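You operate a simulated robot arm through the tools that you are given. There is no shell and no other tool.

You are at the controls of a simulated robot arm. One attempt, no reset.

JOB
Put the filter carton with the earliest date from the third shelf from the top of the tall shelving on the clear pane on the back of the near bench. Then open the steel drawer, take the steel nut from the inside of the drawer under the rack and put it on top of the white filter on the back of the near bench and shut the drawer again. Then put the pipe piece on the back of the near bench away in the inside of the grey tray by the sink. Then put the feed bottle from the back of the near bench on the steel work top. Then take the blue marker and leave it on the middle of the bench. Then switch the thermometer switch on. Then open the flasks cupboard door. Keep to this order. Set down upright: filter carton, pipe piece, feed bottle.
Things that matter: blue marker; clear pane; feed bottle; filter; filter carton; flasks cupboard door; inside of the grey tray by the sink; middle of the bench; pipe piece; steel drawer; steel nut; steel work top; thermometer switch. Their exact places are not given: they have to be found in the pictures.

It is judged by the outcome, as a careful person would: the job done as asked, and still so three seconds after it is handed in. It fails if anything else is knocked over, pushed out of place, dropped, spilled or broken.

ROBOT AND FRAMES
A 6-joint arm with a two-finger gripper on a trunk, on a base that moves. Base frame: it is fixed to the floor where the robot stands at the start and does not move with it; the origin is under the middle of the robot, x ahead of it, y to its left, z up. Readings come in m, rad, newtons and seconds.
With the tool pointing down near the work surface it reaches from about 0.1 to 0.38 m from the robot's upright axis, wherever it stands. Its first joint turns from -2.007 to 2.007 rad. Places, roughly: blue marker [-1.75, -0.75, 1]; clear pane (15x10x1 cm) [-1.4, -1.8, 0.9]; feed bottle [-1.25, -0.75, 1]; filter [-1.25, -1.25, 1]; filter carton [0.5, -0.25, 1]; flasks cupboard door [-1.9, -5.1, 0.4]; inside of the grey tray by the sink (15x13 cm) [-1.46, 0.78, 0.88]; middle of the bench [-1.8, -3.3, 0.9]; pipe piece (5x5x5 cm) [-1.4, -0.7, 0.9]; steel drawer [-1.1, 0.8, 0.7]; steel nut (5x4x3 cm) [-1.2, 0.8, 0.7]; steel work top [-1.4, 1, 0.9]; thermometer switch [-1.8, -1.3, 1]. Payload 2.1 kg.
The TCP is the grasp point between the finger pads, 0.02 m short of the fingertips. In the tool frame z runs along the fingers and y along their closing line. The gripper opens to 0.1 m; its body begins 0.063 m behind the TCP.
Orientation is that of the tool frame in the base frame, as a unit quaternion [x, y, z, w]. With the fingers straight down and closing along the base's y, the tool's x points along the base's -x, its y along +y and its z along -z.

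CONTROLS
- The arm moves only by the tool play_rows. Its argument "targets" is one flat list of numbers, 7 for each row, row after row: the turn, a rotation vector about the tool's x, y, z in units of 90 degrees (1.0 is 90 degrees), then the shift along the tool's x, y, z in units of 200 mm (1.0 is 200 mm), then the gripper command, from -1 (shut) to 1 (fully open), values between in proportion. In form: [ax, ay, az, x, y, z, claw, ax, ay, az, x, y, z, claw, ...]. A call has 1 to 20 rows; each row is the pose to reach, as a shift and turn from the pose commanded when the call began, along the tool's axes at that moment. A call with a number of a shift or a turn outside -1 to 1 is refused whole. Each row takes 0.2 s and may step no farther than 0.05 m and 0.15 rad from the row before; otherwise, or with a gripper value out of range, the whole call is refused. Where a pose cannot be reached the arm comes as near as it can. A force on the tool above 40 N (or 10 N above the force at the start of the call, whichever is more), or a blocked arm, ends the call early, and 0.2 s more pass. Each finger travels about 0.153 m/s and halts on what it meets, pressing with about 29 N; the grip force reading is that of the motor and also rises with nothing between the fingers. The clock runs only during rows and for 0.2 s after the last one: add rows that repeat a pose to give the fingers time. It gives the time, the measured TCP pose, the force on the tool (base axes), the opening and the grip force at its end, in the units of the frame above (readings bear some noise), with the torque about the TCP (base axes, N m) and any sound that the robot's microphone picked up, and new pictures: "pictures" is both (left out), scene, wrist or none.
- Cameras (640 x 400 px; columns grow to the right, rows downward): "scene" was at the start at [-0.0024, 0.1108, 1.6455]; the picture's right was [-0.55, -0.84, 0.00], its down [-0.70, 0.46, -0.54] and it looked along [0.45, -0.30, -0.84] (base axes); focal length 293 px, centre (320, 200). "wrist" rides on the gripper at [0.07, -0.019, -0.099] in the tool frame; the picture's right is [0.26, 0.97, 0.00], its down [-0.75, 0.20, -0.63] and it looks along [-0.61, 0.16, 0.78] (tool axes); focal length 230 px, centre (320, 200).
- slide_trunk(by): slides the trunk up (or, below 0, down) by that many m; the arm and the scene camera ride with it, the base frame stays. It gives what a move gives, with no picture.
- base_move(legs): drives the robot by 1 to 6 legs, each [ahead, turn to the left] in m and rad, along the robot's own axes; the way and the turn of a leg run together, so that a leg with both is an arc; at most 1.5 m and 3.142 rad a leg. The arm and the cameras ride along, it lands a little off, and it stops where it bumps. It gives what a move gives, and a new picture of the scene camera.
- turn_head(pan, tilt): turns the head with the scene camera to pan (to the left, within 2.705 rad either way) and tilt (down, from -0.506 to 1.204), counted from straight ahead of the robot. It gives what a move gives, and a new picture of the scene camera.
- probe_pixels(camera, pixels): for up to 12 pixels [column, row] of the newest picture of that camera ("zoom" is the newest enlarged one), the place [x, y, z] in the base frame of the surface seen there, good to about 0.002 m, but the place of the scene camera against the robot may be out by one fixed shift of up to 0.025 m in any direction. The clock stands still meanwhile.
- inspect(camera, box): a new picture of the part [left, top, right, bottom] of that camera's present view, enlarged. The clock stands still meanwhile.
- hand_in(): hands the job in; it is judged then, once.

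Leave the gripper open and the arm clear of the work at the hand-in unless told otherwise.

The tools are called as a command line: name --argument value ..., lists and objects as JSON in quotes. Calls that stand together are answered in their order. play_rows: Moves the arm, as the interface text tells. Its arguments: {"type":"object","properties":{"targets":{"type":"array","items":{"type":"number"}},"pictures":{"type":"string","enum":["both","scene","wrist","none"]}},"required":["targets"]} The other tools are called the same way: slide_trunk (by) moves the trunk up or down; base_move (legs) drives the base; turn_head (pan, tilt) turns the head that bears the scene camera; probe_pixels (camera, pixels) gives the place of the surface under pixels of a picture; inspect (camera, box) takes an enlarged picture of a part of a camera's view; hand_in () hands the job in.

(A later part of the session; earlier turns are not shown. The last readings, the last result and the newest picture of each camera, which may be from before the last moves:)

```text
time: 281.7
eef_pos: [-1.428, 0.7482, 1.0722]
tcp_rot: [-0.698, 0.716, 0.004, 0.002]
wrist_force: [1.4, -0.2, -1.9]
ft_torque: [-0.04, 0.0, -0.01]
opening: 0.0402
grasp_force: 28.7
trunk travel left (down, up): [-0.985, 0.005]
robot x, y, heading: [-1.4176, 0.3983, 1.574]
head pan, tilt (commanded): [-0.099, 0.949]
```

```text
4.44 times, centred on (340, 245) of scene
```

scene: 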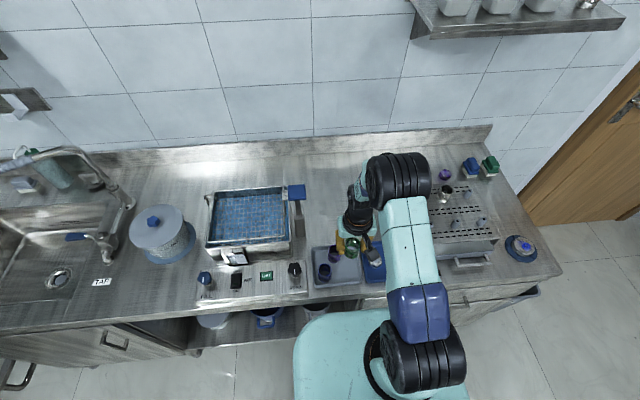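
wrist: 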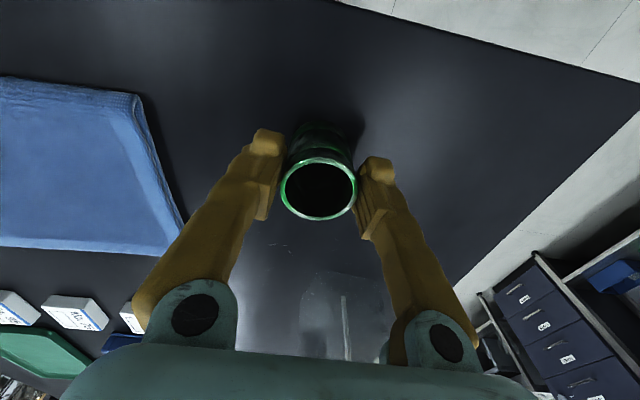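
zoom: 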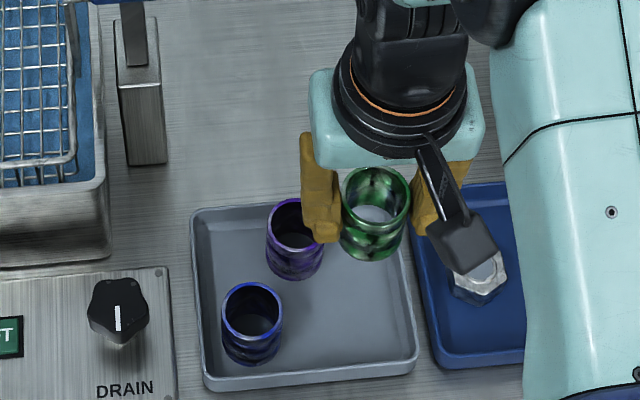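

I adjust by (+3 mm, +9 mm) and lower the trunk 0.065 m to check relative places.

play_rows --targets '[0, 0, 0, -0.045, -0.015, 0, -1, 0, 0, 0, -0.045, -0.015, 0, -1]' --pictures "none"

slide_trunk --by -0.065

inspect --camera "scene" --box '[290, 200, 390, 290]'

probe_pixels --camera "zoom" --pixels '[[375, 165], [345, 190], [408, 190], [375, 235], [370, 255], [292, 190], [270, 225], [320, 225], [400, 320], [410, 260], [250, 275]]'

```text
time: 282.3
eef_pos: [-1.424, 0.7628, 1.0705]
tcp_rot: [-0.699, 0.715, 0.002, 0.001]
wrist_force: [0.3, -0.2, -0.8]
ft_torque: [0.01, -0.01, -0.03]
opening: 0.0403
grasp_force: 28.8
trunk travel left (down, up): [-0.985, 0.005]
robot x, y, heading: [-1.4156, 0.3972, 1.579]
head pan, tilt (commanded): [-0.099, 0.949]
```

```text
time: 283.4
eef_pos: [-1.4244, 0.7606, 1.0063]
tcp_rot: [-0.699, 0.716, 0.002, 0.001]
wrist_force: [0.0, 1.4, -1.4]
ft_torque: [-0.03, -0.01, 0.01]
opening: 0.0399
grasp_force: 29.2
trunk travel left (down, up): [-0.92, 0.07]
robot x, y, heading: [-1.4137, 0.398, 1.573]
head pan, tilt (commanded): [-0.099, 0.949]
```

```text
4.44 times, centred on (340, 245) of scene
```

zoom: 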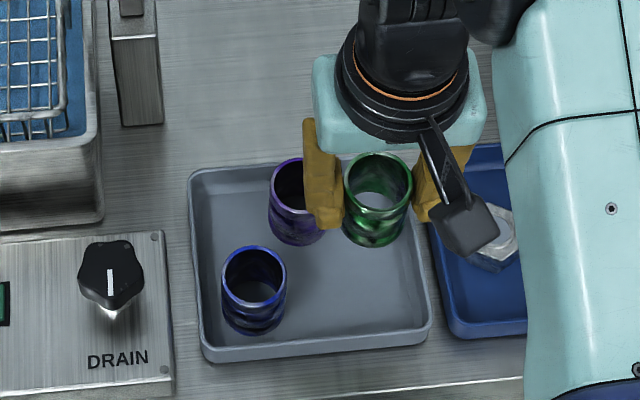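

```text
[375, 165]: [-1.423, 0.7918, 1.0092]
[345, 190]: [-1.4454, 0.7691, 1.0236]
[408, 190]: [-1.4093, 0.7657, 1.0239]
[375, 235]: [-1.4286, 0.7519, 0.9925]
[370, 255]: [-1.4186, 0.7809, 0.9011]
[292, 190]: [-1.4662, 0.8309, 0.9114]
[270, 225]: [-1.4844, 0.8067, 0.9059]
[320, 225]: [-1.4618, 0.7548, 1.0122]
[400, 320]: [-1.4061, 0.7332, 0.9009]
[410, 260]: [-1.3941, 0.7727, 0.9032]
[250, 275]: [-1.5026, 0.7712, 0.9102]
```

Relative check: clearance to the right wall ~1 cm, but the left finger would pass close behind by the purple pipe. I shift 8 mm toward the front, then lower 5.5 cm.

play_rows --targets '[0, 0, 0, 0.04, 0, 0, -1, 0, 0, 0, 0.04, 0, 0, -1]' --pictures "none"

slide_trunk --by -0.055

inspect --camera "scene" --box '[290, 190, 390, 280]'

inspect --camera "wrist" --box '[0, 0, 640, 400]'

```text
time: 283.9
eef_pos: [-1.4253, 0.7532, 1.0061]
tcp_rot: [-0.698, 0.716, 0.002, 0.001]
wrist_force: [-0.7, -0.2, -1.0]
ft_torque: [-0.02, 0.04, 0.0]
opening: 0.0404
grasp_force: 28.6
trunk travel left (down, up): [-0.92, 0.07]
robot x, y, heading: [-1.4174, 0.3981, 1.571]
head pan, tilt (commanded): [-0.099, 0.949]
```

```text
time: 284.9
eef_pos: [-1.4241, 0.7524, 0.951]
tcp_rot: [-0.699, 0.715, 0.003, 0.001]
wrist_force: [0.6, -0.1, -0.3]
ft_torque: [0.0, 0.02, 0.02]
opening: 0.0402
grasp_force: 29.3
trunk travel left (down, up): [-0.865, 0.125]
robot x, y, heading: [-1.4176, 0.3989, 1.568]
head pan, tilt (commanded): [-0.099, 0.949]
```

```text
4.44 times, centred on (340, 235) of scene
```

zoom: 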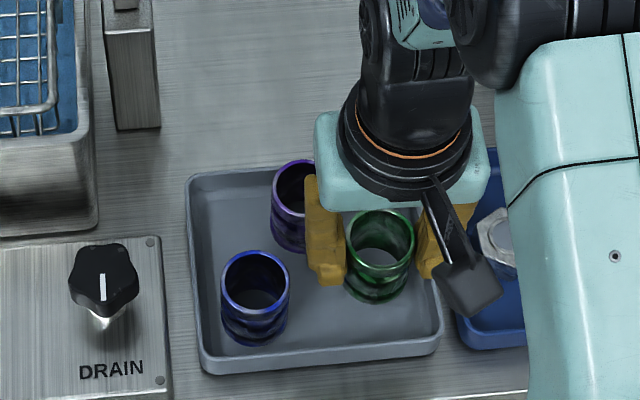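

```text
1.00 times, centred on (320, 200) of wrist (not enlarged: the box is as wide or as high as the picture)
```

zoom: 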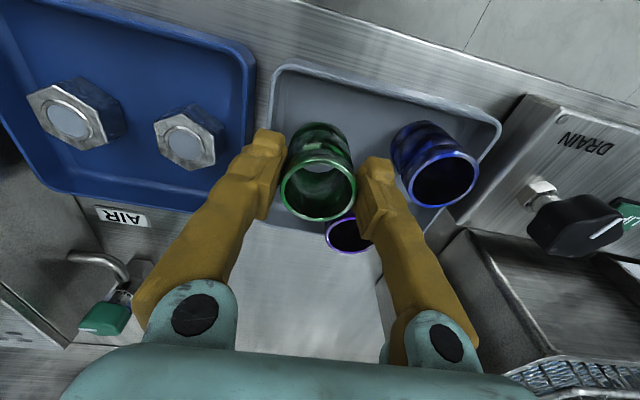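

Clear on all sides. I lower 18 mm in 3 mm rows, then feel for the floor.

play_rows --targets '[0, 0, 0, 0, 0, 0.015, -1, 0, 0, 0, 0, 0, 0.03, -1, 0, 0, 0, 0, 0, 0.045, -1, 0, 0, 0, 0, 0, 0.06, -1, 0, 0, 0, 0, 0, 0.075, -1, 0, 0, 0, 0, 0, 0.09, -1]' --pictures "none"

play_rows --targets '[0, 0, 0, 0, 0, 0.005, -1, 0, 0, 0, 0, 0, 0.01, -1]' --pictures "none"

```text
time: 286.3
eef_pos: [-1.4255, 0.7522, 0.9332]
tcp_rot: [-0.698, 0.716, 0.003, 0.001]
wrist_force: [-0.9, -0.1, -1.9]
ft_torque: [-0.05, 0.02, 0.01]
opening: 0.0402
grasp_force: 28.9
trunk travel left (down, up): [-0.865, 0.125]
robot x, y, heading: [-1.4177, 0.3998, 1.566]
head pan, tilt (commanded): [-0.099, 0.949]
```

```text
time: 286.9
eef_pos: [-1.4257, 0.7522, 0.934]
tcp_rot: [-0.698, 0.716, 0.004, 0.003]
wrist_force: [-1.1, 0.1, 13.4]
ft_torque: [-0.23, 0.03, -0.02]
opening: 0.0401
grasp_force: 29.0
trunk travel left (down, up): [-0.865, 0.125]
robot x, y, heading: [-1.4177, 0.3947, 1.571]
head pan, tilt (commanded): [-0.099, 0.949]
```

Contact at 13 N. I ease up half a millimetre and open to about 5.2 cm.

play_rows --targets '[0, 0, 0, 0, 0, -0.003, -1, 0, 0, 0, 0, 0, -0.003, -0.1, 0, 0, 0, 0, 0, -0.003, 0.02, 0, 0, 0, 0, 0, -0.003, 0.04]' --pictures "wrist"

play_rows --targets '[0, 0, 0, 0, 0, -0.1, 0.04, 0, 0, 0, 0, 0, -0.2, 0.04, 0, 0, 0, 0, 0, -0.3, 0.04, 0, 0, 0, 0, 0, -0.4, 0.04]' --pictures "both"

```text
time: 287.9
eef_pos: [-1.4239, 0.7532, 0.9319]
tcp_rot: [-0.699, 0.715, 0.003, 0.001]
wrist_force: [-0.4, -0.9, 0.4]
ft_torque: [-0.02, 0.01, -0.02]
opening: 0.0518
grasp_force: 0.0
trunk travel left (down, up): [-0.865, 0.125]
robot x, y, heading: [-1.4191, 0.3975, 1.57]
head pan, tilt (commanded): [-0.099, 0.949]
```

wrist: 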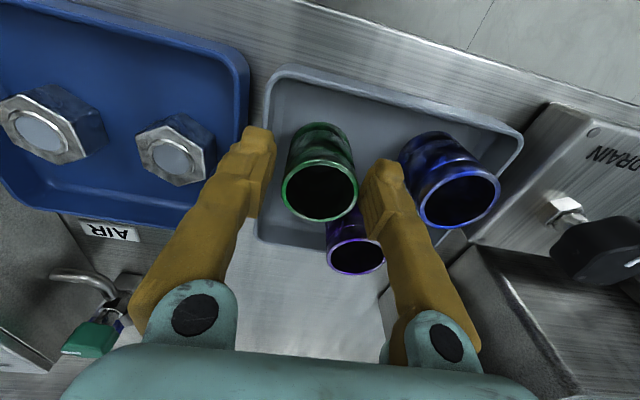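

```text
time: 288.9
eef_pos: [-1.4256, 0.751, 1.0142]
tcp_rot: [-0.698, 0.716, 0.002, 0.0]
wrist_force: [-0.7, 0.0, -0.1]
ft_torque: [0.0, -0.01, -0.02]
opening: 0.0518
grasp_force: 0.1
trunk travel left (down, up): [-0.865, 0.125]
robot x, y, heading: [-1.419, 0.3993, 1.574]
head pan, tilt (commanded): [-0.099, 0.949]
```

scene: 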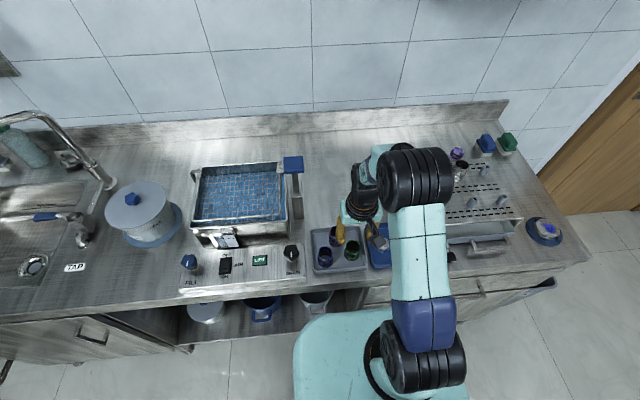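
wrist: 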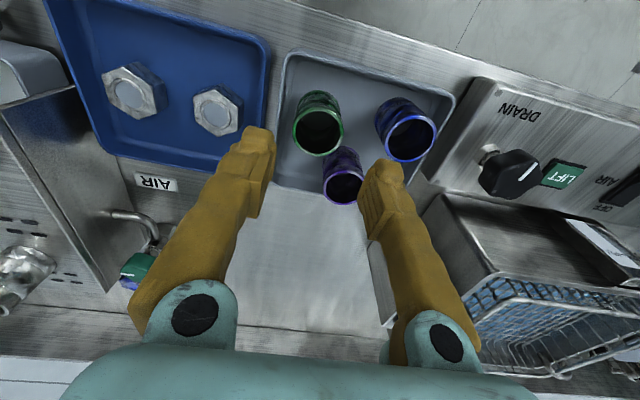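

The green pipe stands upright in the grey tray beside the other two. I raise the trunk, then back away toward (−1.35, −0.15).

slide_trunk --by 0.12

base_move --legs '[[0, 0.12], [-0.55, 0]]'

play_rows --targets '[0, -0.0715, 0, -0.107, 0, -0.036, 1, 0, -0.143, 0, -0.214, 0, -0.071, 1, 0, -0.2145, 0, -0.321, 0, -0.107, 1, 0, -0.286, 0, -0.428, 0, -0.143, 1, 0, -0.3575, 0, -0.536, 0, -0.179, 1, 0, -0.429, 0, -0.643, 0, -0.214, 1, 0, -0.5, 0, -0.75, 0, -0.25, 1]' --pictures "none"

```text
time: 290.4
eef_pos: [-1.4255, 0.751, 1.1338]
tcp_rot: [-0.699, 0.715, 0.002, 0.001]
wrist_force: [0.2, -0.1, 0.5]
ft_torque: [0.0, -0.01, 0.0]
opening: 0.052
grasp_force: 0.0
trunk travel left (down, up): [-0.985, 0.005]
robot x, y, heading: [-1.4185, 0.3946, 1.575]
head pan, tilt (commanded): [-0.099, 0.949]
```

```text
time: 294.2
eef_pos: [-1.4022, 0.1993, 1.1322]
tcp_rot: [0.746, -0.666, -0.002, 0.0]
wrist_force: [0.9, 1.0, -0.1]
ft_torque: [-0.02, 0.01, -0.02]
opening: 0.0519
grasp_force: 0.2
trunk travel left (down, up): [-0.985, 0.005]
robot x, y, heading: [-1.3435, -0.1485, 1.71]
head pan, tilt (commanded): [-0.099, 0.949]
```

scene: 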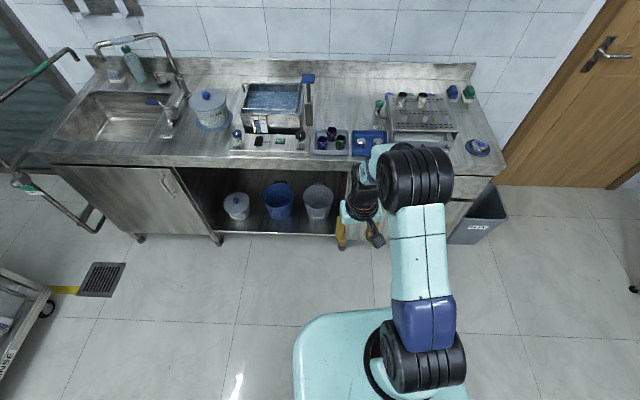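

```text
time: 295.8
eef_pos: [-1.4174, 0.3483, 1.1828]
tcp_rot: [0.688, -0.615, -0.288, -0.257]
wrist_force: [0.9, -0.6, 0.8]
ft_torque: [0.01, 0.0, -0.01]
opening: 0.0999
grasp_force: 0.1
out of reach, approached as far as the arm can: row 5
trunk travel left (down, up): [-0.985, 0.005]
robot x, y, heading: [-1.3484, -0.1529, 1.706]
head pan, tilt (commanded): [-0.099, 0.949]
```

Halfway. Now the second half to level the tool.

play_rows --targets '[0, -0.0715, 0, -0.111, 0, -0.01, 1, 0, -0.143, 0, -0.223, 0, -0.02, 1, 0, -0.2145, 0, -0.334, 0, -0.03, 1, 0, -0.286, 0, -0.446, 0, -0.04, 1, 0, -0.3575, 0, -0.557, 0, -0.05, 1, 0, -0.429, 0, -0.669, 0, -0.06, 1, 0, -0.5, 0, -0.78, 0, -0.07, 1]' --pictures "scene"

```text
time: 297.4
eef_pos: [-1.4307, 0.4451, 1.3043]
tcp_rot: [-0.525, 0.469, 0.53, 0.472]
wrist_force: [-0.6, 0.2, 0.3]
ft_torque: [0.0, -0.02, -0.02]
opening: 0.0999
grasp_force: 0.1
trunk travel left (down, up): [-0.985, 0.005]
robot x, y, heading: [-1.3448, -0.1523, 1.708]
head pan, tilt (commanded): [-0.099, 0.949]
```

scene: 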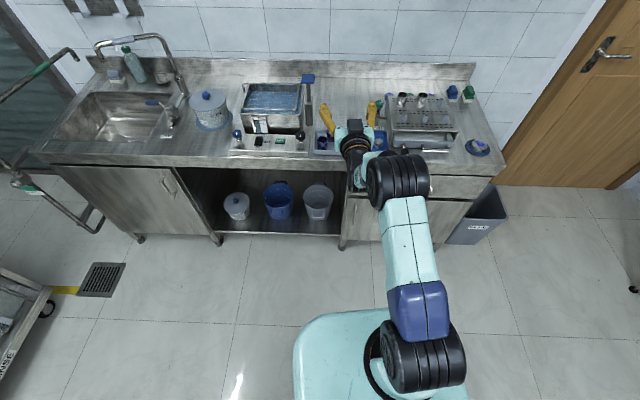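

The tool is level. I turn right around to face −y, backing away 0.1 m first.

base_move --legs '[[0, -1.7], [0, -1.579]]'

base_move --legs '[[-0.1, 0]]'

inspect --camera "scene" --box '[260, 140, 420, 260]'

```text
time: 305.8
eef_pos: [-1.3517, -0.7562, 1.3034]
tcp_rot: [-0.51, -0.488, 0.512, -0.491]
wrist_force: [1.3, -0.6, -0.4]
ft_torque: [-0.04, 0.0, 0.0]
opening: 0.0999
grasp_force: 0.1
trunk travel left (down, up): [-0.985, 0.005]
robot x, y, heading: [-1.3439, -0.1543, -1.589]
head pan, tilt (commanded): [-0.099, 0.949]
```

scene: 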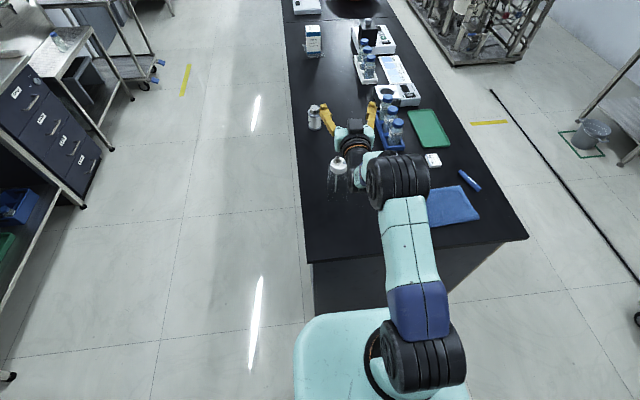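

```text
time: 306.9
eef_pos: [-1.3513, -0.6656, 1.296]
tcp_rot: [0.512, 0.491, -0.508, 0.488]
wrist_force: [0.9, 2.2, 0.4]
ft_torque: [0.06, -0.04, 0.04]
opening: 0.1
grasp_force: 0.0
trunk travel left (down, up): [-0.985, 0.005]
robot x, y, heading: [-1.3416, -0.0524, -1.589]
head pan, tilt (commanded): [-0.099, 0.949]
```

scene: 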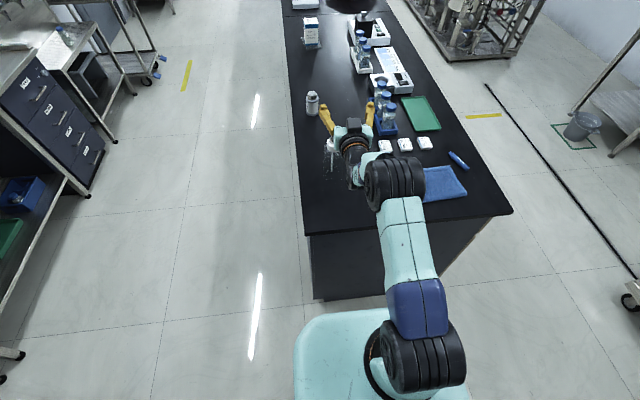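

```text
3.33 times, centred on (340, 200) of scene
```

zoom: 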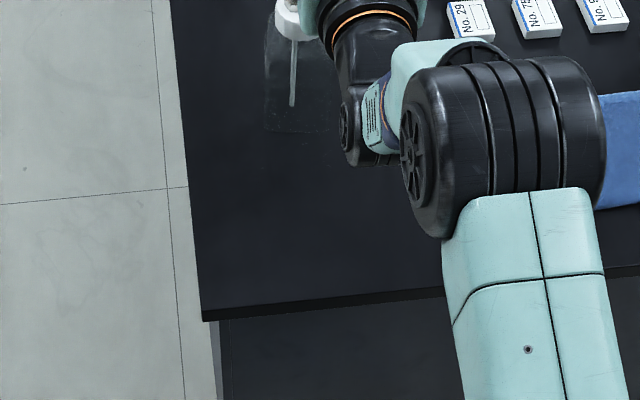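

I enlarge the bottle left of the wrist in the scene view and probe its cap and body.

inspect --camera "scene" --box '[300, 120, 360, 190]'

probe_pixels --camera "zoom" --pixels '[[320, 150], [295, 150], [345, 150], [320, 130], [310, 180], [320, 200], [300, 215], [320, 260], [260, 250], [300, 330]]'

```text
5.71 times, centred on (330, 155) of scene
```

zoom: 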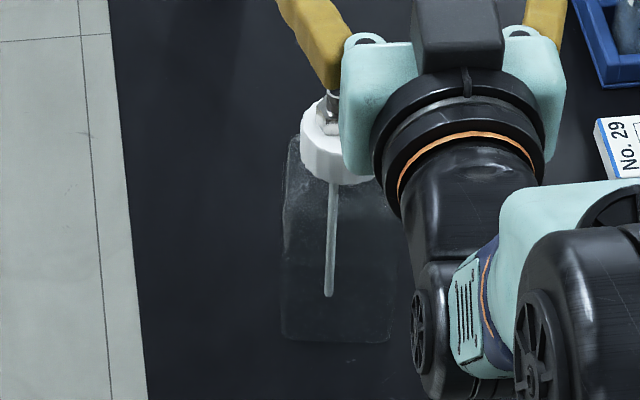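

```text
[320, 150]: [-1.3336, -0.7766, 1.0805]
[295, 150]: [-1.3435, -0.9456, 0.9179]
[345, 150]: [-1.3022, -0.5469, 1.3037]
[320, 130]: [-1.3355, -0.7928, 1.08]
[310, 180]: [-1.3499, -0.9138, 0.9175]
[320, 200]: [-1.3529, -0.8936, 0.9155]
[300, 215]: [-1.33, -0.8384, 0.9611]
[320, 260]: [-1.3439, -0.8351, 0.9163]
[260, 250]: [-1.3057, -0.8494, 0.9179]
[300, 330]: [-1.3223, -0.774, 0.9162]
```

probe_pixels --camera "zoom" --pixels '[[283, 337], [390, 343], [335, 342], [330, 295], [308, 120], [320, 100], [325, 180], [305, 165], [286, 150], [283, 200]]'

turn_head --pan 0.15 --tilt 0.75

```text
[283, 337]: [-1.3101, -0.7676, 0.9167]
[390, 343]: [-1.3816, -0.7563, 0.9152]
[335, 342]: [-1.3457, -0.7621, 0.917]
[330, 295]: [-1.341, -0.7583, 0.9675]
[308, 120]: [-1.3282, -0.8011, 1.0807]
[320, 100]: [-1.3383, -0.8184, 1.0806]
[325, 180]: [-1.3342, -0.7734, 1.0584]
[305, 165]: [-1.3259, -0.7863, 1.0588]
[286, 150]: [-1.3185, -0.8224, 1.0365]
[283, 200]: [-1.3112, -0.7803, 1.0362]
```

```text
time: 307.7
eef_pos: [-1.352, -0.6518, 1.3036]
tcp_rot: [-0.51, -0.488, 0.512, -0.491]
wrist_force: [0.2, -0.4, -0.5]
ft_torque: [-0.01, 0.02, -0.02]
opening: 0.0999
grasp_force: 0.1
trunk travel left (down, up): [-0.985, 0.005]
robot x, y, heading: [-1.3428, -0.0525, -1.593]
head pan, tilt (commanded): [0.15, 0.75]
```

scene: 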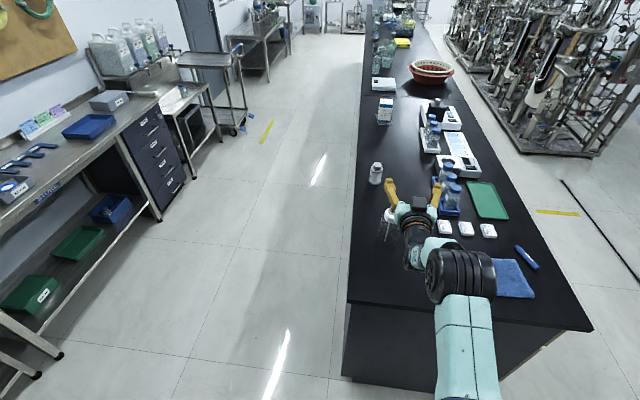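

The bottle is square, about 7.2 cm wide, body z 0.90–1.02 (true), turned ≈9°. To keep the wrist camera clear of the bench I pitch the tool 20° down, then lower the trunk 0.3 m with the tool still 8 cm short of the bottle.

play_rows --targets '[0, 0.074, 0, 0, 0, 0, 1, 0, 0.148, 0, 0, 0, 0, 1, 0, 0.222, 0, 0, 0, 0, 1]' --pictures "none"

slide_trunk --by -0.28

inspect --camera "wrist" --box '[0, 0, 640, 400]'

inspect --camera "scene" --box '[320, 130, 520, 260]'

```text
time: 308.5
eef_pos: [-1.3515, -0.668, 1.2942]
tcp_rot: [0.594, 0.569, -0.411, 0.394]
wrist_force: [0.5, -0.4, 0.5]
ft_torque: [0.01, 0.02, -0.01]
opening: 0.0998
grasp_force: 0.0
trunk travel left (down, up): [-0.985, 0.005]
robot x, y, heading: [-1.3403, -0.05, -1.592]
head pan, tilt (commanded): [0.15, 0.75]
```

```text
time: 311.3
eef_pos: [-1.3516, -0.6682, 1.0136]
tcp_rot: [0.594, 0.568, -0.411, 0.394]
wrist_force: [-0.2, -0.3, 0.3]
ft_torque: [-0.02, -0.02, 0.03]
opening: 0.0999
grasp_force: 0.0
trunk travel left (down, up): [-0.705, 0.285]
robot x, y, heading: [-1.3401, -0.0528, -1.591]
head pan, tilt (commanded): [0.15, 0.75]
```

```text
1.00 times, centred on (320, 200) of wrist (not enlarged: the box is as wide or as high as the picture)
```

zoom: 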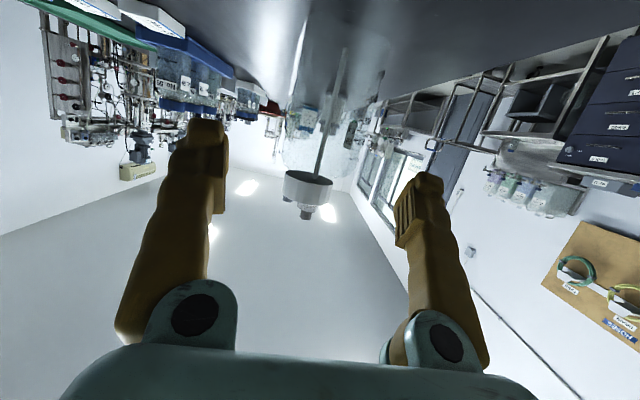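

```text
3.08 times, centred on (420, 195) of scene
```

zoom: 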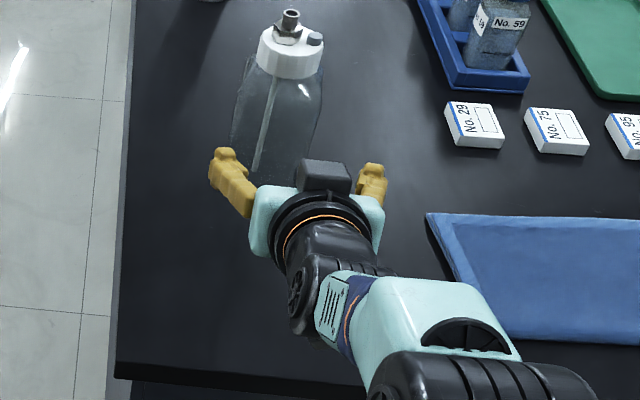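

Bottle cap at (307, 185) in the wrist view. I enlarge there and probe for true places.

inspect --camera "wrist" --box '[240, 30, 400, 230]'

probe_pixels --camera "zoom" --pixels '[[247, 290], [335, 300], [290, 285], [290, 310], [260, 300], [322, 305], [285, 345], [345, 110], [310, 260]]'

```text
2.00 times, centred on (320, 130) of wrist
```

zoom: 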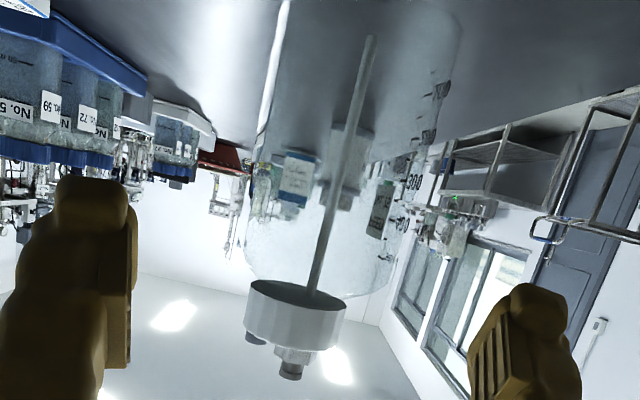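

```text
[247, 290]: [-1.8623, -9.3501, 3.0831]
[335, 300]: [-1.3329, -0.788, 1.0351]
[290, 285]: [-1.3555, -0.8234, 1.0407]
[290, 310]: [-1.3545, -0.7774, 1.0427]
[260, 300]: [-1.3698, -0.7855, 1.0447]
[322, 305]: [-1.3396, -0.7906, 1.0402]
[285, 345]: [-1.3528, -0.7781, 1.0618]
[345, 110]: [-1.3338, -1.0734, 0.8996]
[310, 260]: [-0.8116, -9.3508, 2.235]
```

Cap centre is truly near (−1.353, −0.801), right in line with the tool. I look at the bottle's foot again in the scene view to determine its turn.

inspect --camera "scene" --box '[370, 130, 450, 200]'

probe_pixels --camera "zoom" --pixels '[[85, 260], [65, 250], [70, 230], [200, 320], [215, 310], [130, 60], [185, 80], [90, 90], [240, 130], [200, 100], [250, 230]]'

```text
5.71 times, centred on (410, 165) of scene
```

zoom: 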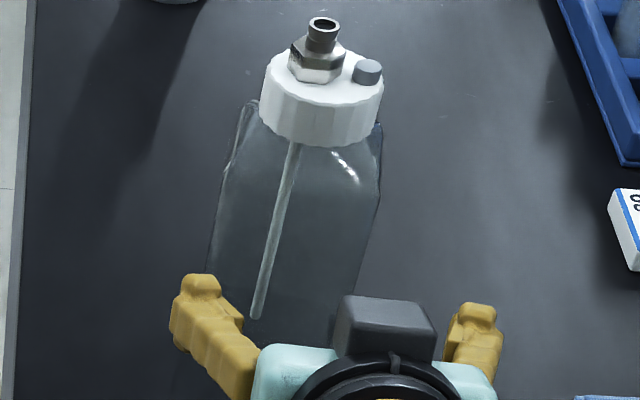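

```text
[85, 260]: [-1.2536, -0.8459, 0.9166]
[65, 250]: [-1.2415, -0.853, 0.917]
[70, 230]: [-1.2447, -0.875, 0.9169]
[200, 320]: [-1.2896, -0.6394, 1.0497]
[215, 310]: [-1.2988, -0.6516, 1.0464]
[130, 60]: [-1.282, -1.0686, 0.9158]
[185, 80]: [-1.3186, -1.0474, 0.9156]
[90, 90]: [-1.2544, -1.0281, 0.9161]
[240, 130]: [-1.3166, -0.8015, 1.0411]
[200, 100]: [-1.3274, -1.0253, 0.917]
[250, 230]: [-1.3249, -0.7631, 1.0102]
```

probe_pixels --camera "zoom" --pixels '[[230, 200], [232, 180], [240, 230], [260, 250], [310, 200], [340, 230], [355, 250], [365, 200], [372, 180], [378, 140], [225, 210], [350, 165]]'

```text
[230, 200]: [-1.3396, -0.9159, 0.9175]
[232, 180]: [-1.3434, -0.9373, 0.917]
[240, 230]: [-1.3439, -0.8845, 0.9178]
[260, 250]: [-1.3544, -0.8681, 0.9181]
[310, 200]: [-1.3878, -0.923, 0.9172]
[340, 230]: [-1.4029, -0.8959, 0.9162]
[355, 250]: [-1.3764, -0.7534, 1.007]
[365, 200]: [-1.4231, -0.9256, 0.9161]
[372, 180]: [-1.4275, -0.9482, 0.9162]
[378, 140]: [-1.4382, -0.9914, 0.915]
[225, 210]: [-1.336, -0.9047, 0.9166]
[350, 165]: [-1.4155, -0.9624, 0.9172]
```

The front face runs at ≈9–10° to x. I yaw the tool by −0.128 rad to match, shift it 2.2 cm left onto the approach line, and lower the trunk 2.8 cm.

play_rows --targets '[0.038, 0, 0.0143, 0, 0.055, 0, 1, 0.0763, 0, 0.0286, 0, 0.11, 0, 1, 0.0763, 0, 0.0286, 0, 0.11, 0, 1]' --pictures "none"

slide_trunk --by -0.028

base_move --legs '[[0.05, 0]]'

```text
time: 312.1
eef_pos: [-1.3282, -0.6711, 1.0144]
tcp_rot: [0.63, 0.529, -0.436, 0.366]
wrist_force: [0.1, -0.1, 0.1]
ft_torque: [-0.01, 0.02, 0.01]
opening: 0.0999
grasp_force: 0.0
trunk travel left (down, up): [-0.705, 0.285]
robot x, y, heading: [-1.3419, -0.0529, -1.59]
head pan, tilt (commanded): [0.15, 0.75]
```

```text
time: 312.9
eef_pos: [-1.3294, -0.6689, 0.9862]
tcp_rot: [0.629, 0.528, -0.436, 0.367]
wrist_force: [-0.5, 0.2, -0.6]
ft_torque: [-0.01, 0.01, 0.01]
opening: 0.1001
grasp_force: 0.1
trunk travel left (down, up): [-0.677, 0.313]
robot x, y, heading: [-1.3397, -0.0523, -1.594]
head pan, tilt (commanded): [0.15, 0.75]
```

```text
time: 313.8
eef_pos: [-1.3287, -0.7137, 0.9922]
tcp_rot: [0.627, 0.527, -0.438, 0.37]
wrist_force: [-0.4, 0.2, 0.0]
ft_torque: [0.01, -0.01, -0.04]
opening: 0.1
grasp_force: 0.1
trunk travel left (down, up): [-0.677, 0.313]
robot x, y, heading: [-1.3427, -0.0993, -1.59]
head pan, tilt (commanded): [0.15, 0.75]
```

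scene: 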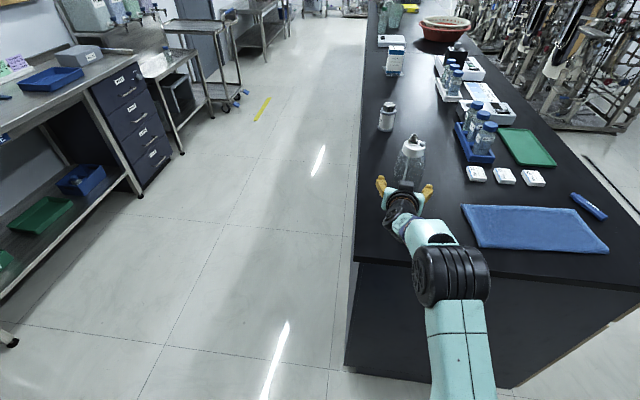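

I shift 9 mm right to the line and check both views.

play_rows --targets '[0, 0, 0, 0, -0.045, 0, 1, 0, 0, 0, 0, -0.045, 0, 1]' --pictures "wrist"

inspect --camera "scene" --box '[360, 120, 460, 220]'

```text
time: 314.4
eef_pos: [-1.3376, -0.7172, 0.9876]
tcp_rot: [0.628, 0.529, -0.436, 0.368]
wrist_force: [0.4, -0.3, -0.2]
ft_torque: [0.0, -0.01, 0.0]
opening: 0.1003
grasp_force: 0.1
trunk travel left (down, up): [-0.677, 0.313]
robot x, y, heading: [-1.3426, -0.0964, -1.59]
head pan, tilt (commanded): [0.15, 0.75]
```

wrist: 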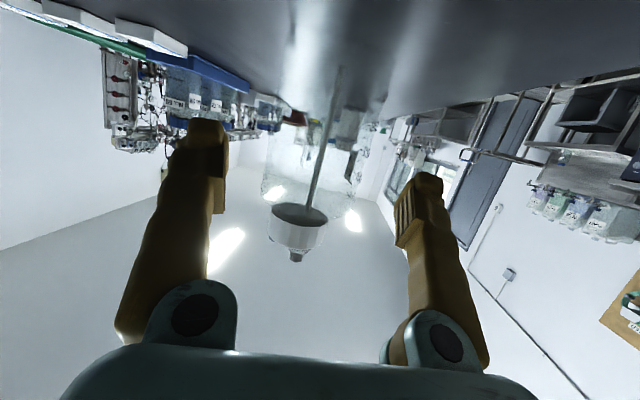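

```text
4.00 times, centred on (410, 170) of scene
```

zoom: 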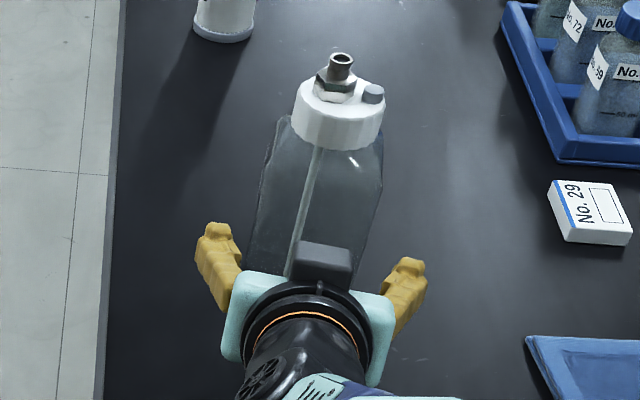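

The bottle is centred between the fingers. I drive 0.045 m ahead, then use the arm for the last part along the approach line.

base_move --legs '[[0.045, 0]]'

play_rows --targets '[0, 0, 0, 0, -0.03, 0, 1, 0, 0, 0, 0, -0.03, 0, 1]' --pictures "wrist"

inspect --camera "scene" --box '[360, 120, 460, 220]'

```text
time: 315.3
eef_pos: [-1.3374, -0.7559, 0.9916]
tcp_rot: [0.626, 0.528, -0.438, 0.371]
wrist_force: [-0.5, 0.7, 1.0]
ft_torque: [0.0, 0.0, -0.04]
opening: 0.1
grasp_force: 0.2
trunk travel left (down, up): [-0.677, 0.313]
robot x, y, heading: [-1.3419, -0.1487, -1.585]
head pan, tilt (commanded): [0.15, 0.75]
```

scene: 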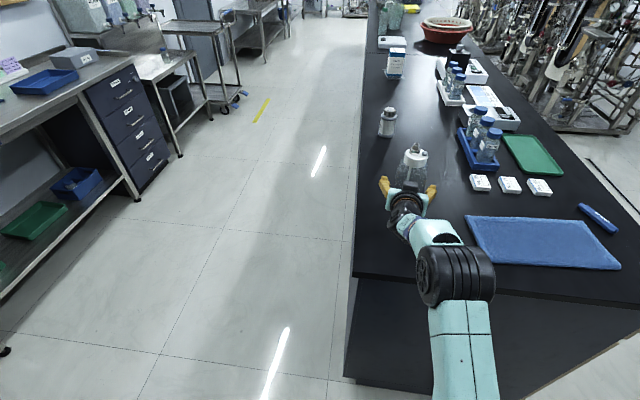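

```text
time: 315.9
eef_pos: [-1.3423, -0.76, 0.9873]
tcp_rot: [0.627, 0.53, -0.435, 0.369]
wrist_force: [0.0, 0.5, -0.7]
ft_torque: [0.01, 0.01, 0.0]
opening: 0.0997
grasp_force: 0.1
trunk travel left (down, up): [-0.677, 0.313]
robot x, y, heading: [-1.3453, -0.1443, -1.587]
head pan, tilt (commanded): [0.15, 0.75]
```

wrist: 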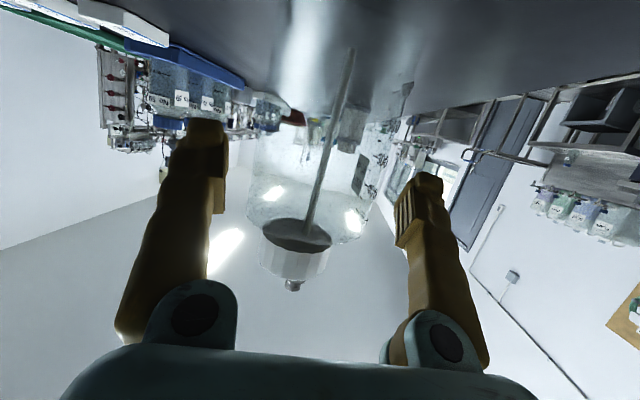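

```text
4.00 times, centred on (410, 170) of scene
```

zoom: 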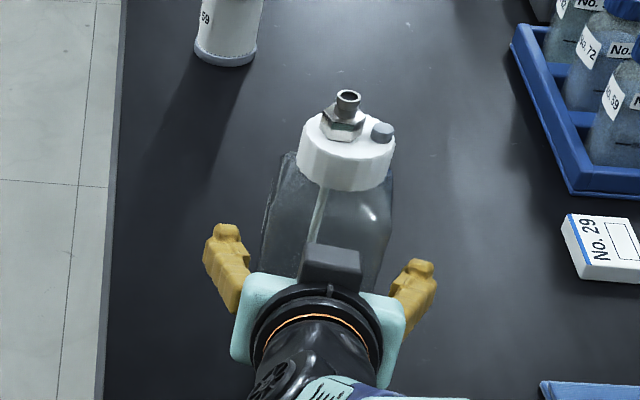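

Centred. The arm advances 4 cm along the tool's heading.

play_rows --targets '[0, 0, 0, -0.023, -0.005, 0.063, 1, 0, 0, 0, -0.045, -0.01, 0.125, 1, 0, 0, 0, -0.068, -0.01, 0.188, 1]' --pictures "both"

```text
time: 316.7
eef_pos: [-1.3508, -0.8001, 0.9868]
tcp_rot: [0.627, 0.53, -0.435, 0.369]
wrist_force: [-0.3, 0.7, -0.5]
ft_torque: [0.0, 0.02, -0.01]
opening: 0.0999
grasp_force: 0.1
trunk travel left (down, up): [-0.677, 0.313]
robot x, y, heading: [-1.3451, -0.1446, -1.588]
head pan, tilt (commanded): [0.15, 0.75]
```

scene: 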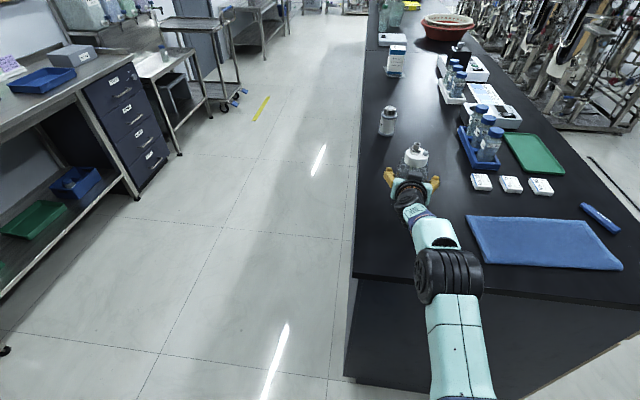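
wrist: 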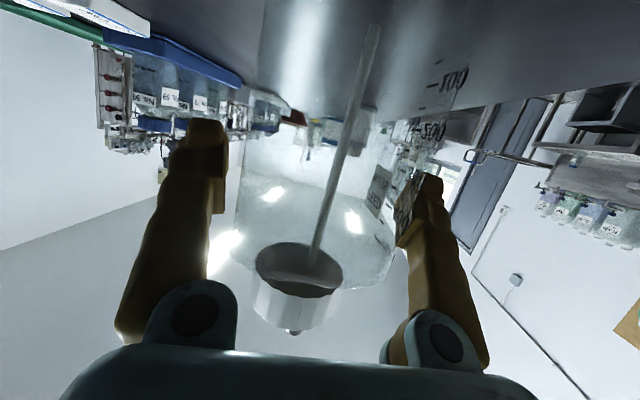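

The bottle's between the fingers. Closing gradually.

play_rows --targets '[0, 0, 0, 0, 0, 0, 0.8, 0, 0, 0, 0, 0, 0, 0.65, 0, 0, 0, 0, 0, 0, 0.5, 0, 0, 0, 0, 0, 0, 0.3, 0, 0, 0, 0, 0, 0, -1, 0, 0, 0, 0, 0, 0, -1]' --pictures "both"

```text
time: 318.1
eef_pos: [-1.3501, -0.7991, 0.9872]
tcp_rot: [0.627, 0.531, -0.435, 0.369]
wrist_force: [0.3, 0.9, 0.8]
ft_torque: [0.04, 0.03, 0.04]
opening: 0.0843
grasp_force: 28.8
trunk travel left (down, up): [-0.677, 0.313]
robot x, y, heading: [-1.3439, -0.1434, -1.586]
head pan, tilt (commanded): [0.15, 0.75]
```

scene: 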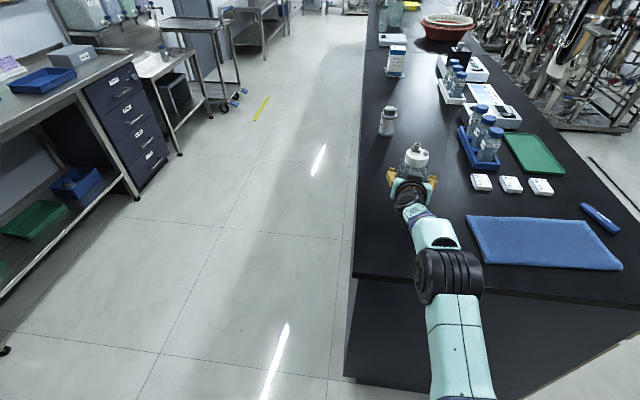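
wrist: 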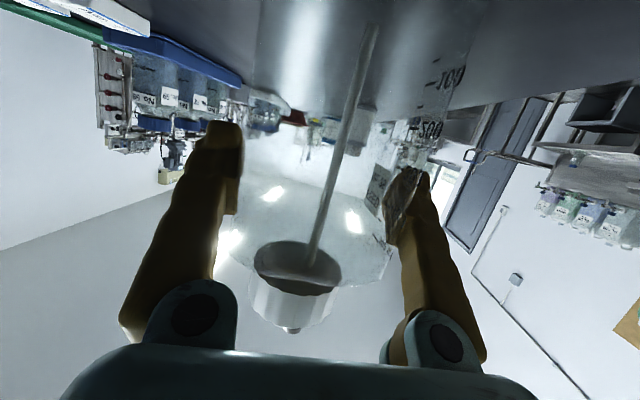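

Gripped at 29 N. I lift with the trunk 5 cm and look at the force and posture.

slide_trunk --by 0.05

inspect --camera "scene" --box '[350, 100, 480, 230]'

inspect --camera "wrist" --box '[0, 0, 640, 400]'

```text
time: 319.0
eef_pos: [-1.3493, -0.801, 1.0369]
tcp_rot: [0.628, 0.529, -0.436, 0.367]
wrist_force: [0.7, -0.5, -4.3]
ft_torque: [0.02, 0.01, 0.02]
opening: 0.0844
grasp_force: 28.6
trunk travel left (down, up): [-0.727, 0.263]
robot x, y, heading: [-1.3431, -0.1425, -1.59]
head pan, tilt (commanded): [0.15, 0.75]
```

```text
3.08 times, centred on (415, 165) of scene
```

zoom: 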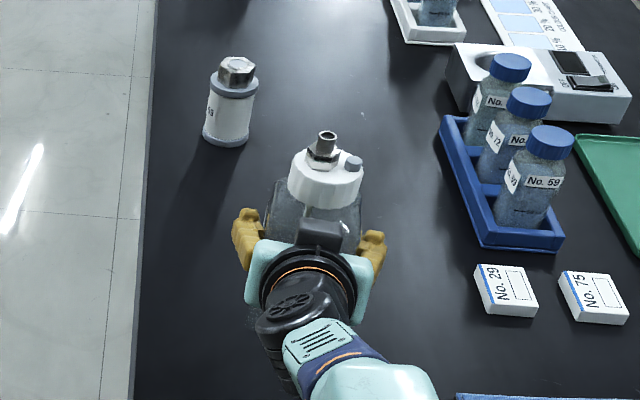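

```text
1.00 times, centred on (320, 200) of wrist (not enlarged: the box is as wide or as high as the picture)
```

zoom: 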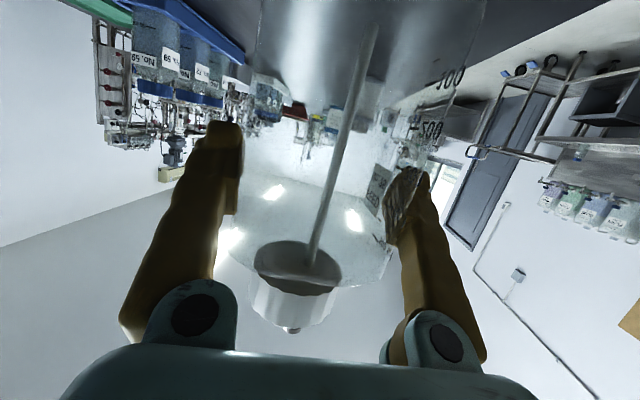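

Bottle hangs upright, about 0.45 kg. I raise 0.2 m more, back off, and turn toward the sink counter, shifting left on the way.

slide_trunk --by 0.2

base_move --legs '[[-0.1, 0], [0, 3.14], [0, 0.4], [0.19, 0], [0, -0.379]]'

turn_head --pan 0.0 --tilt 0.8

```text
time: 321.2
eef_pos: [-1.3497, -0.8, 1.2359]
tcp_rot: [0.627, 0.53, -0.435, 0.369]
wrist_force: [0.1, 0.4, -4.1]
ft_torque: [0.03, 0.0, -0.01]
opening: 0.0844
grasp_force: 29.2
trunk travel left (down, up): [-0.927, 0.063]
robot x, y, heading: [-1.3423, -0.1452, -1.589]
head pan, tilt (commanded): [0.15, 0.75]
```

```text
time: 333.1
eef_pos: [-1.4043, 0.7851, 1.2378]
tcp_rot: [-0.53, 0.627, 0.369, 0.436]
wrist_force: [0.2, 0.7, -3.8]
ft_torque: [-0.04, 0.01, -0.01]
opening: 0.0842
grasp_force: 29.0
trunk travel left (down, up): [-0.927, 0.063]
robot x, y, heading: [-1.4107, 0.1332, 1.558]
head pan, tilt (commanded): [0.15, 0.75]
```

scene: 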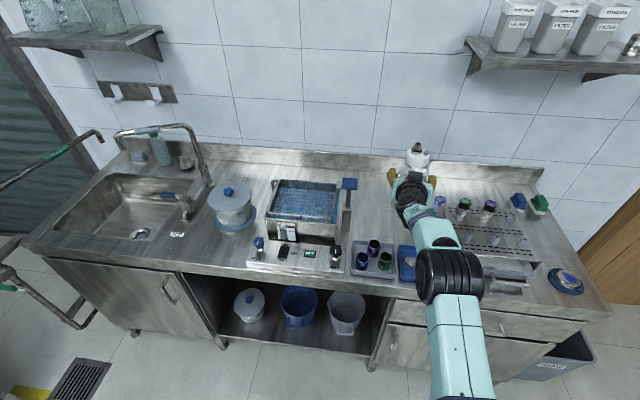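

```text
time: 333.8
eef_pos: [-1.4041, 0.7878, 1.2377]
tcp_rot: [-0.529, 0.628, 0.368, 0.436]
wrist_force: [0.7, -0.5, -3.7]
ft_torque: [-0.06, -0.01, 0.02]
opening: 0.0843
grasp_force: 29.8
trunk travel left (down, up): [-0.927, 0.063]
robot x, y, heading: [-1.4122, 0.129, 1.556]
head pan, tilt (commanded): [0.0, 0.799]
```

scene: 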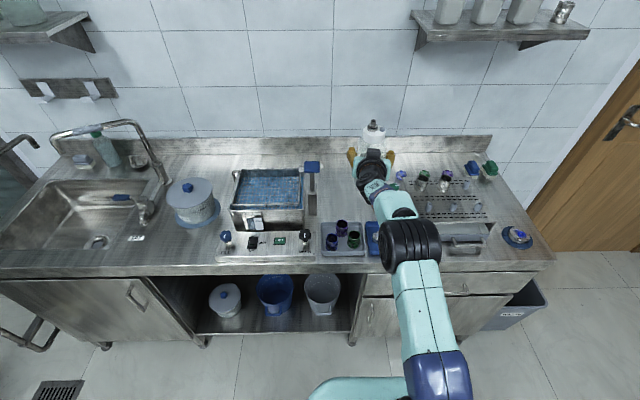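

I enlarge the free area of the steel top behind the trays and probe it.

inspect --camera "scene" --box '[290, 130, 430, 260]'

probe_pixels --camera "zoom" --pixels '[[150, 150], [200, 200], [250, 230], [180, 260], [230, 270], [120, 130], [130, 230], [300, 300], [200, 120], [330, 300], [130, 110], [180, 300]]'

```text
3.08 times, centred on (360, 195) of scene
```

zoom: 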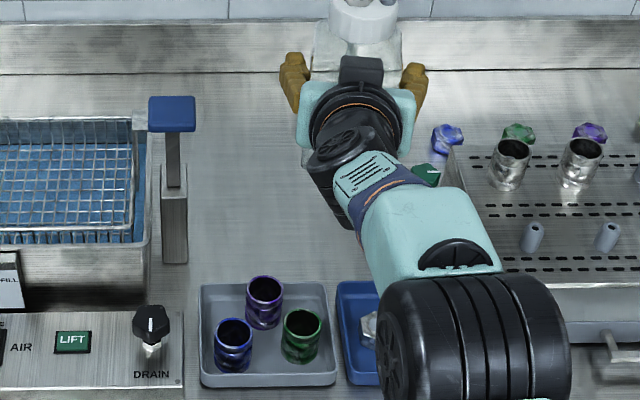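

```text
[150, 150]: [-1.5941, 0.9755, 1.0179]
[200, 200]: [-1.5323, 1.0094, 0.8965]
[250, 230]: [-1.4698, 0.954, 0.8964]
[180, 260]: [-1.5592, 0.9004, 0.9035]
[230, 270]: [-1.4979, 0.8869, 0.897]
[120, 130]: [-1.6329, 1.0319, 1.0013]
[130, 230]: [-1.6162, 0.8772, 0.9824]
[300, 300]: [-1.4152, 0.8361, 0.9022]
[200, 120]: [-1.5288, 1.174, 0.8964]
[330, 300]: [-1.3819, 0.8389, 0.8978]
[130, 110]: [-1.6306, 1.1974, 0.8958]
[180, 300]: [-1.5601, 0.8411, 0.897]
```

The steel top is free from x −1.54 to about −1.30 behind the trays. I turn 0.02 left and drive 0.185 m to bring the bottle over (−1.42, 0.97).

base_move --legs '[[0, 0.02], [0.185, 0]]'

inspect --camera "scene" --box '[290, 150, 430, 280]'

```text
time: 335.7
eef_pos: [-1.417, 0.9672, 1.2391]
tcp_rot: [-0.535, 0.622, 0.374, 0.433]
wrist_force: [0.8, -0.8, -4.5]
ft_torque: [-0.02, 0.06, 0.02]
opening: 0.0846
grasp_force: 28.2
trunk travel left (down, up): [-0.927, 0.063]
robot x, y, heading: [-1.413, 0.3191, 1.571]
head pan, tilt (commanded): [0.0, 0.799]
```

scene: 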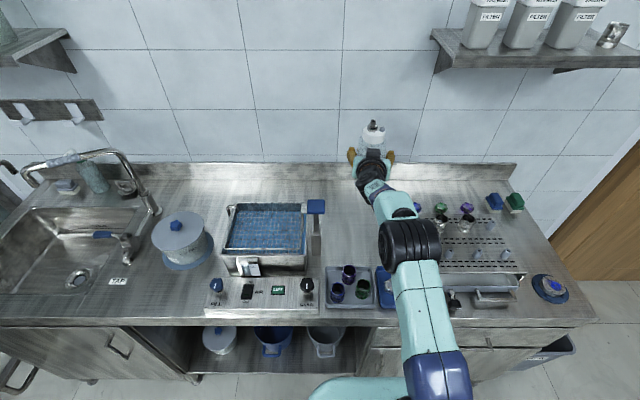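

```text
3.08 times, centred on (360, 215) of scene
```

zoom: 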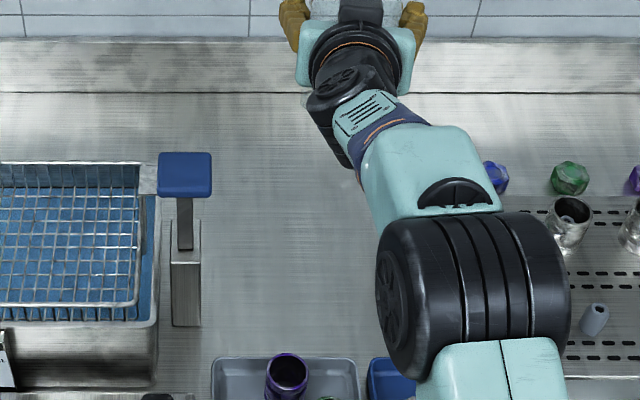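

I go 3 cm further so the gripper clears the pipes in the tray when lowered, then lower the trunk 0.24 m.

base_move --legs '[[0.03, 0]]'

slide_trunk --by -0.2

turn_head --pan 0.1 --tilt 0.75

inspect --camera "wrist" --box '[0, 0, 640, 400]'

```text
time: 336.6
eef_pos: [-1.4193, 1.0001, 1.2408]
tcp_rot: [-0.535, 0.621, 0.374, 0.434]
wrist_force: [0.2, -0.8, -2.9]
ft_torque: [-0.02, 0.05, -0.02]
opening: 0.0845
grasp_force: 28.4
trunk travel left (down, up): [-0.927, 0.063]
robot x, y, heading: [-1.4159, 0.3486, 1.571]
head pan, tilt (commanded): [0.0, 0.799]
```

scene: 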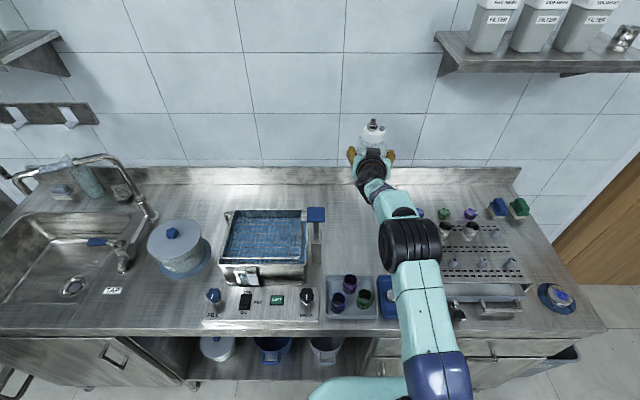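

```text
time: 338.7
eef_pos: [-1.418, 1.0032, 1.0395]
tcp_rot: [-0.536, 0.621, 0.374, 0.432]
wrist_force: [0.2, -1.1, -4.8]
ft_torque: [-0.04, -0.01, -0.02]
opening: 0.0845
grasp_force: 28.9
trunk travel left (down, up): [-0.727, 0.263]
robot x, y, heading: [-1.4115, 0.3468, 1.577]
head pan, tilt (commanded): [0.0, 0.799]
```

```text
time: 339.4
eef_pos: [-1.4179, 1.0039, 1.0394]
tcp_rot: [-0.536, 0.621, 0.374, 0.433]
wrist_force: [0.6, -0.5, -4.2]
ft_torque: [-0.05, 0.0, 0.01]
opening: 0.0844
grasp_force: 29.2
trunk travel left (down, up): [-0.727, 0.263]
robot x, y, heading: [-1.4107, 0.3519, 1.576]
head pan, tilt (commanded): [0.099, 0.75]
```

scene: 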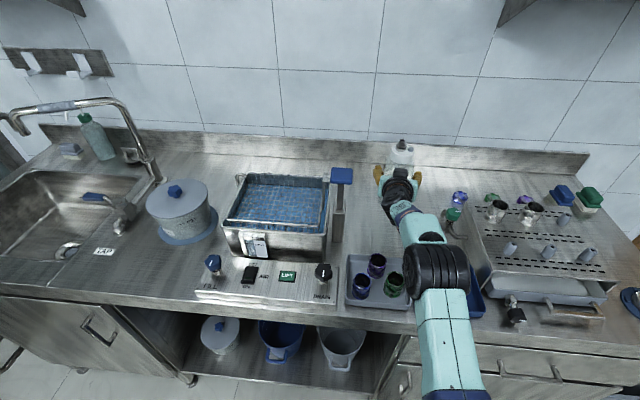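

```text
1.00 times, centred on (320, 200) of wrist (not enlarged: the box is as wide or as high as the picture)
```

zoom: 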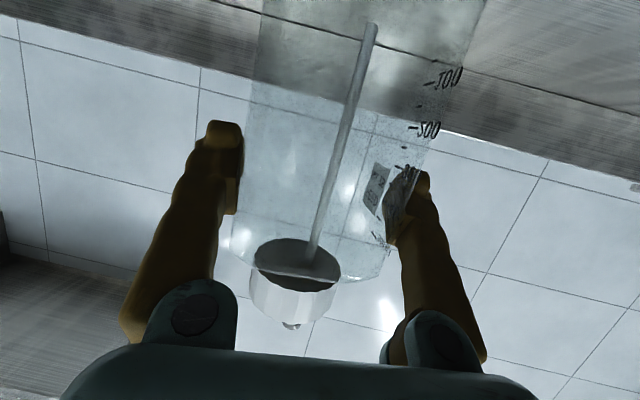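

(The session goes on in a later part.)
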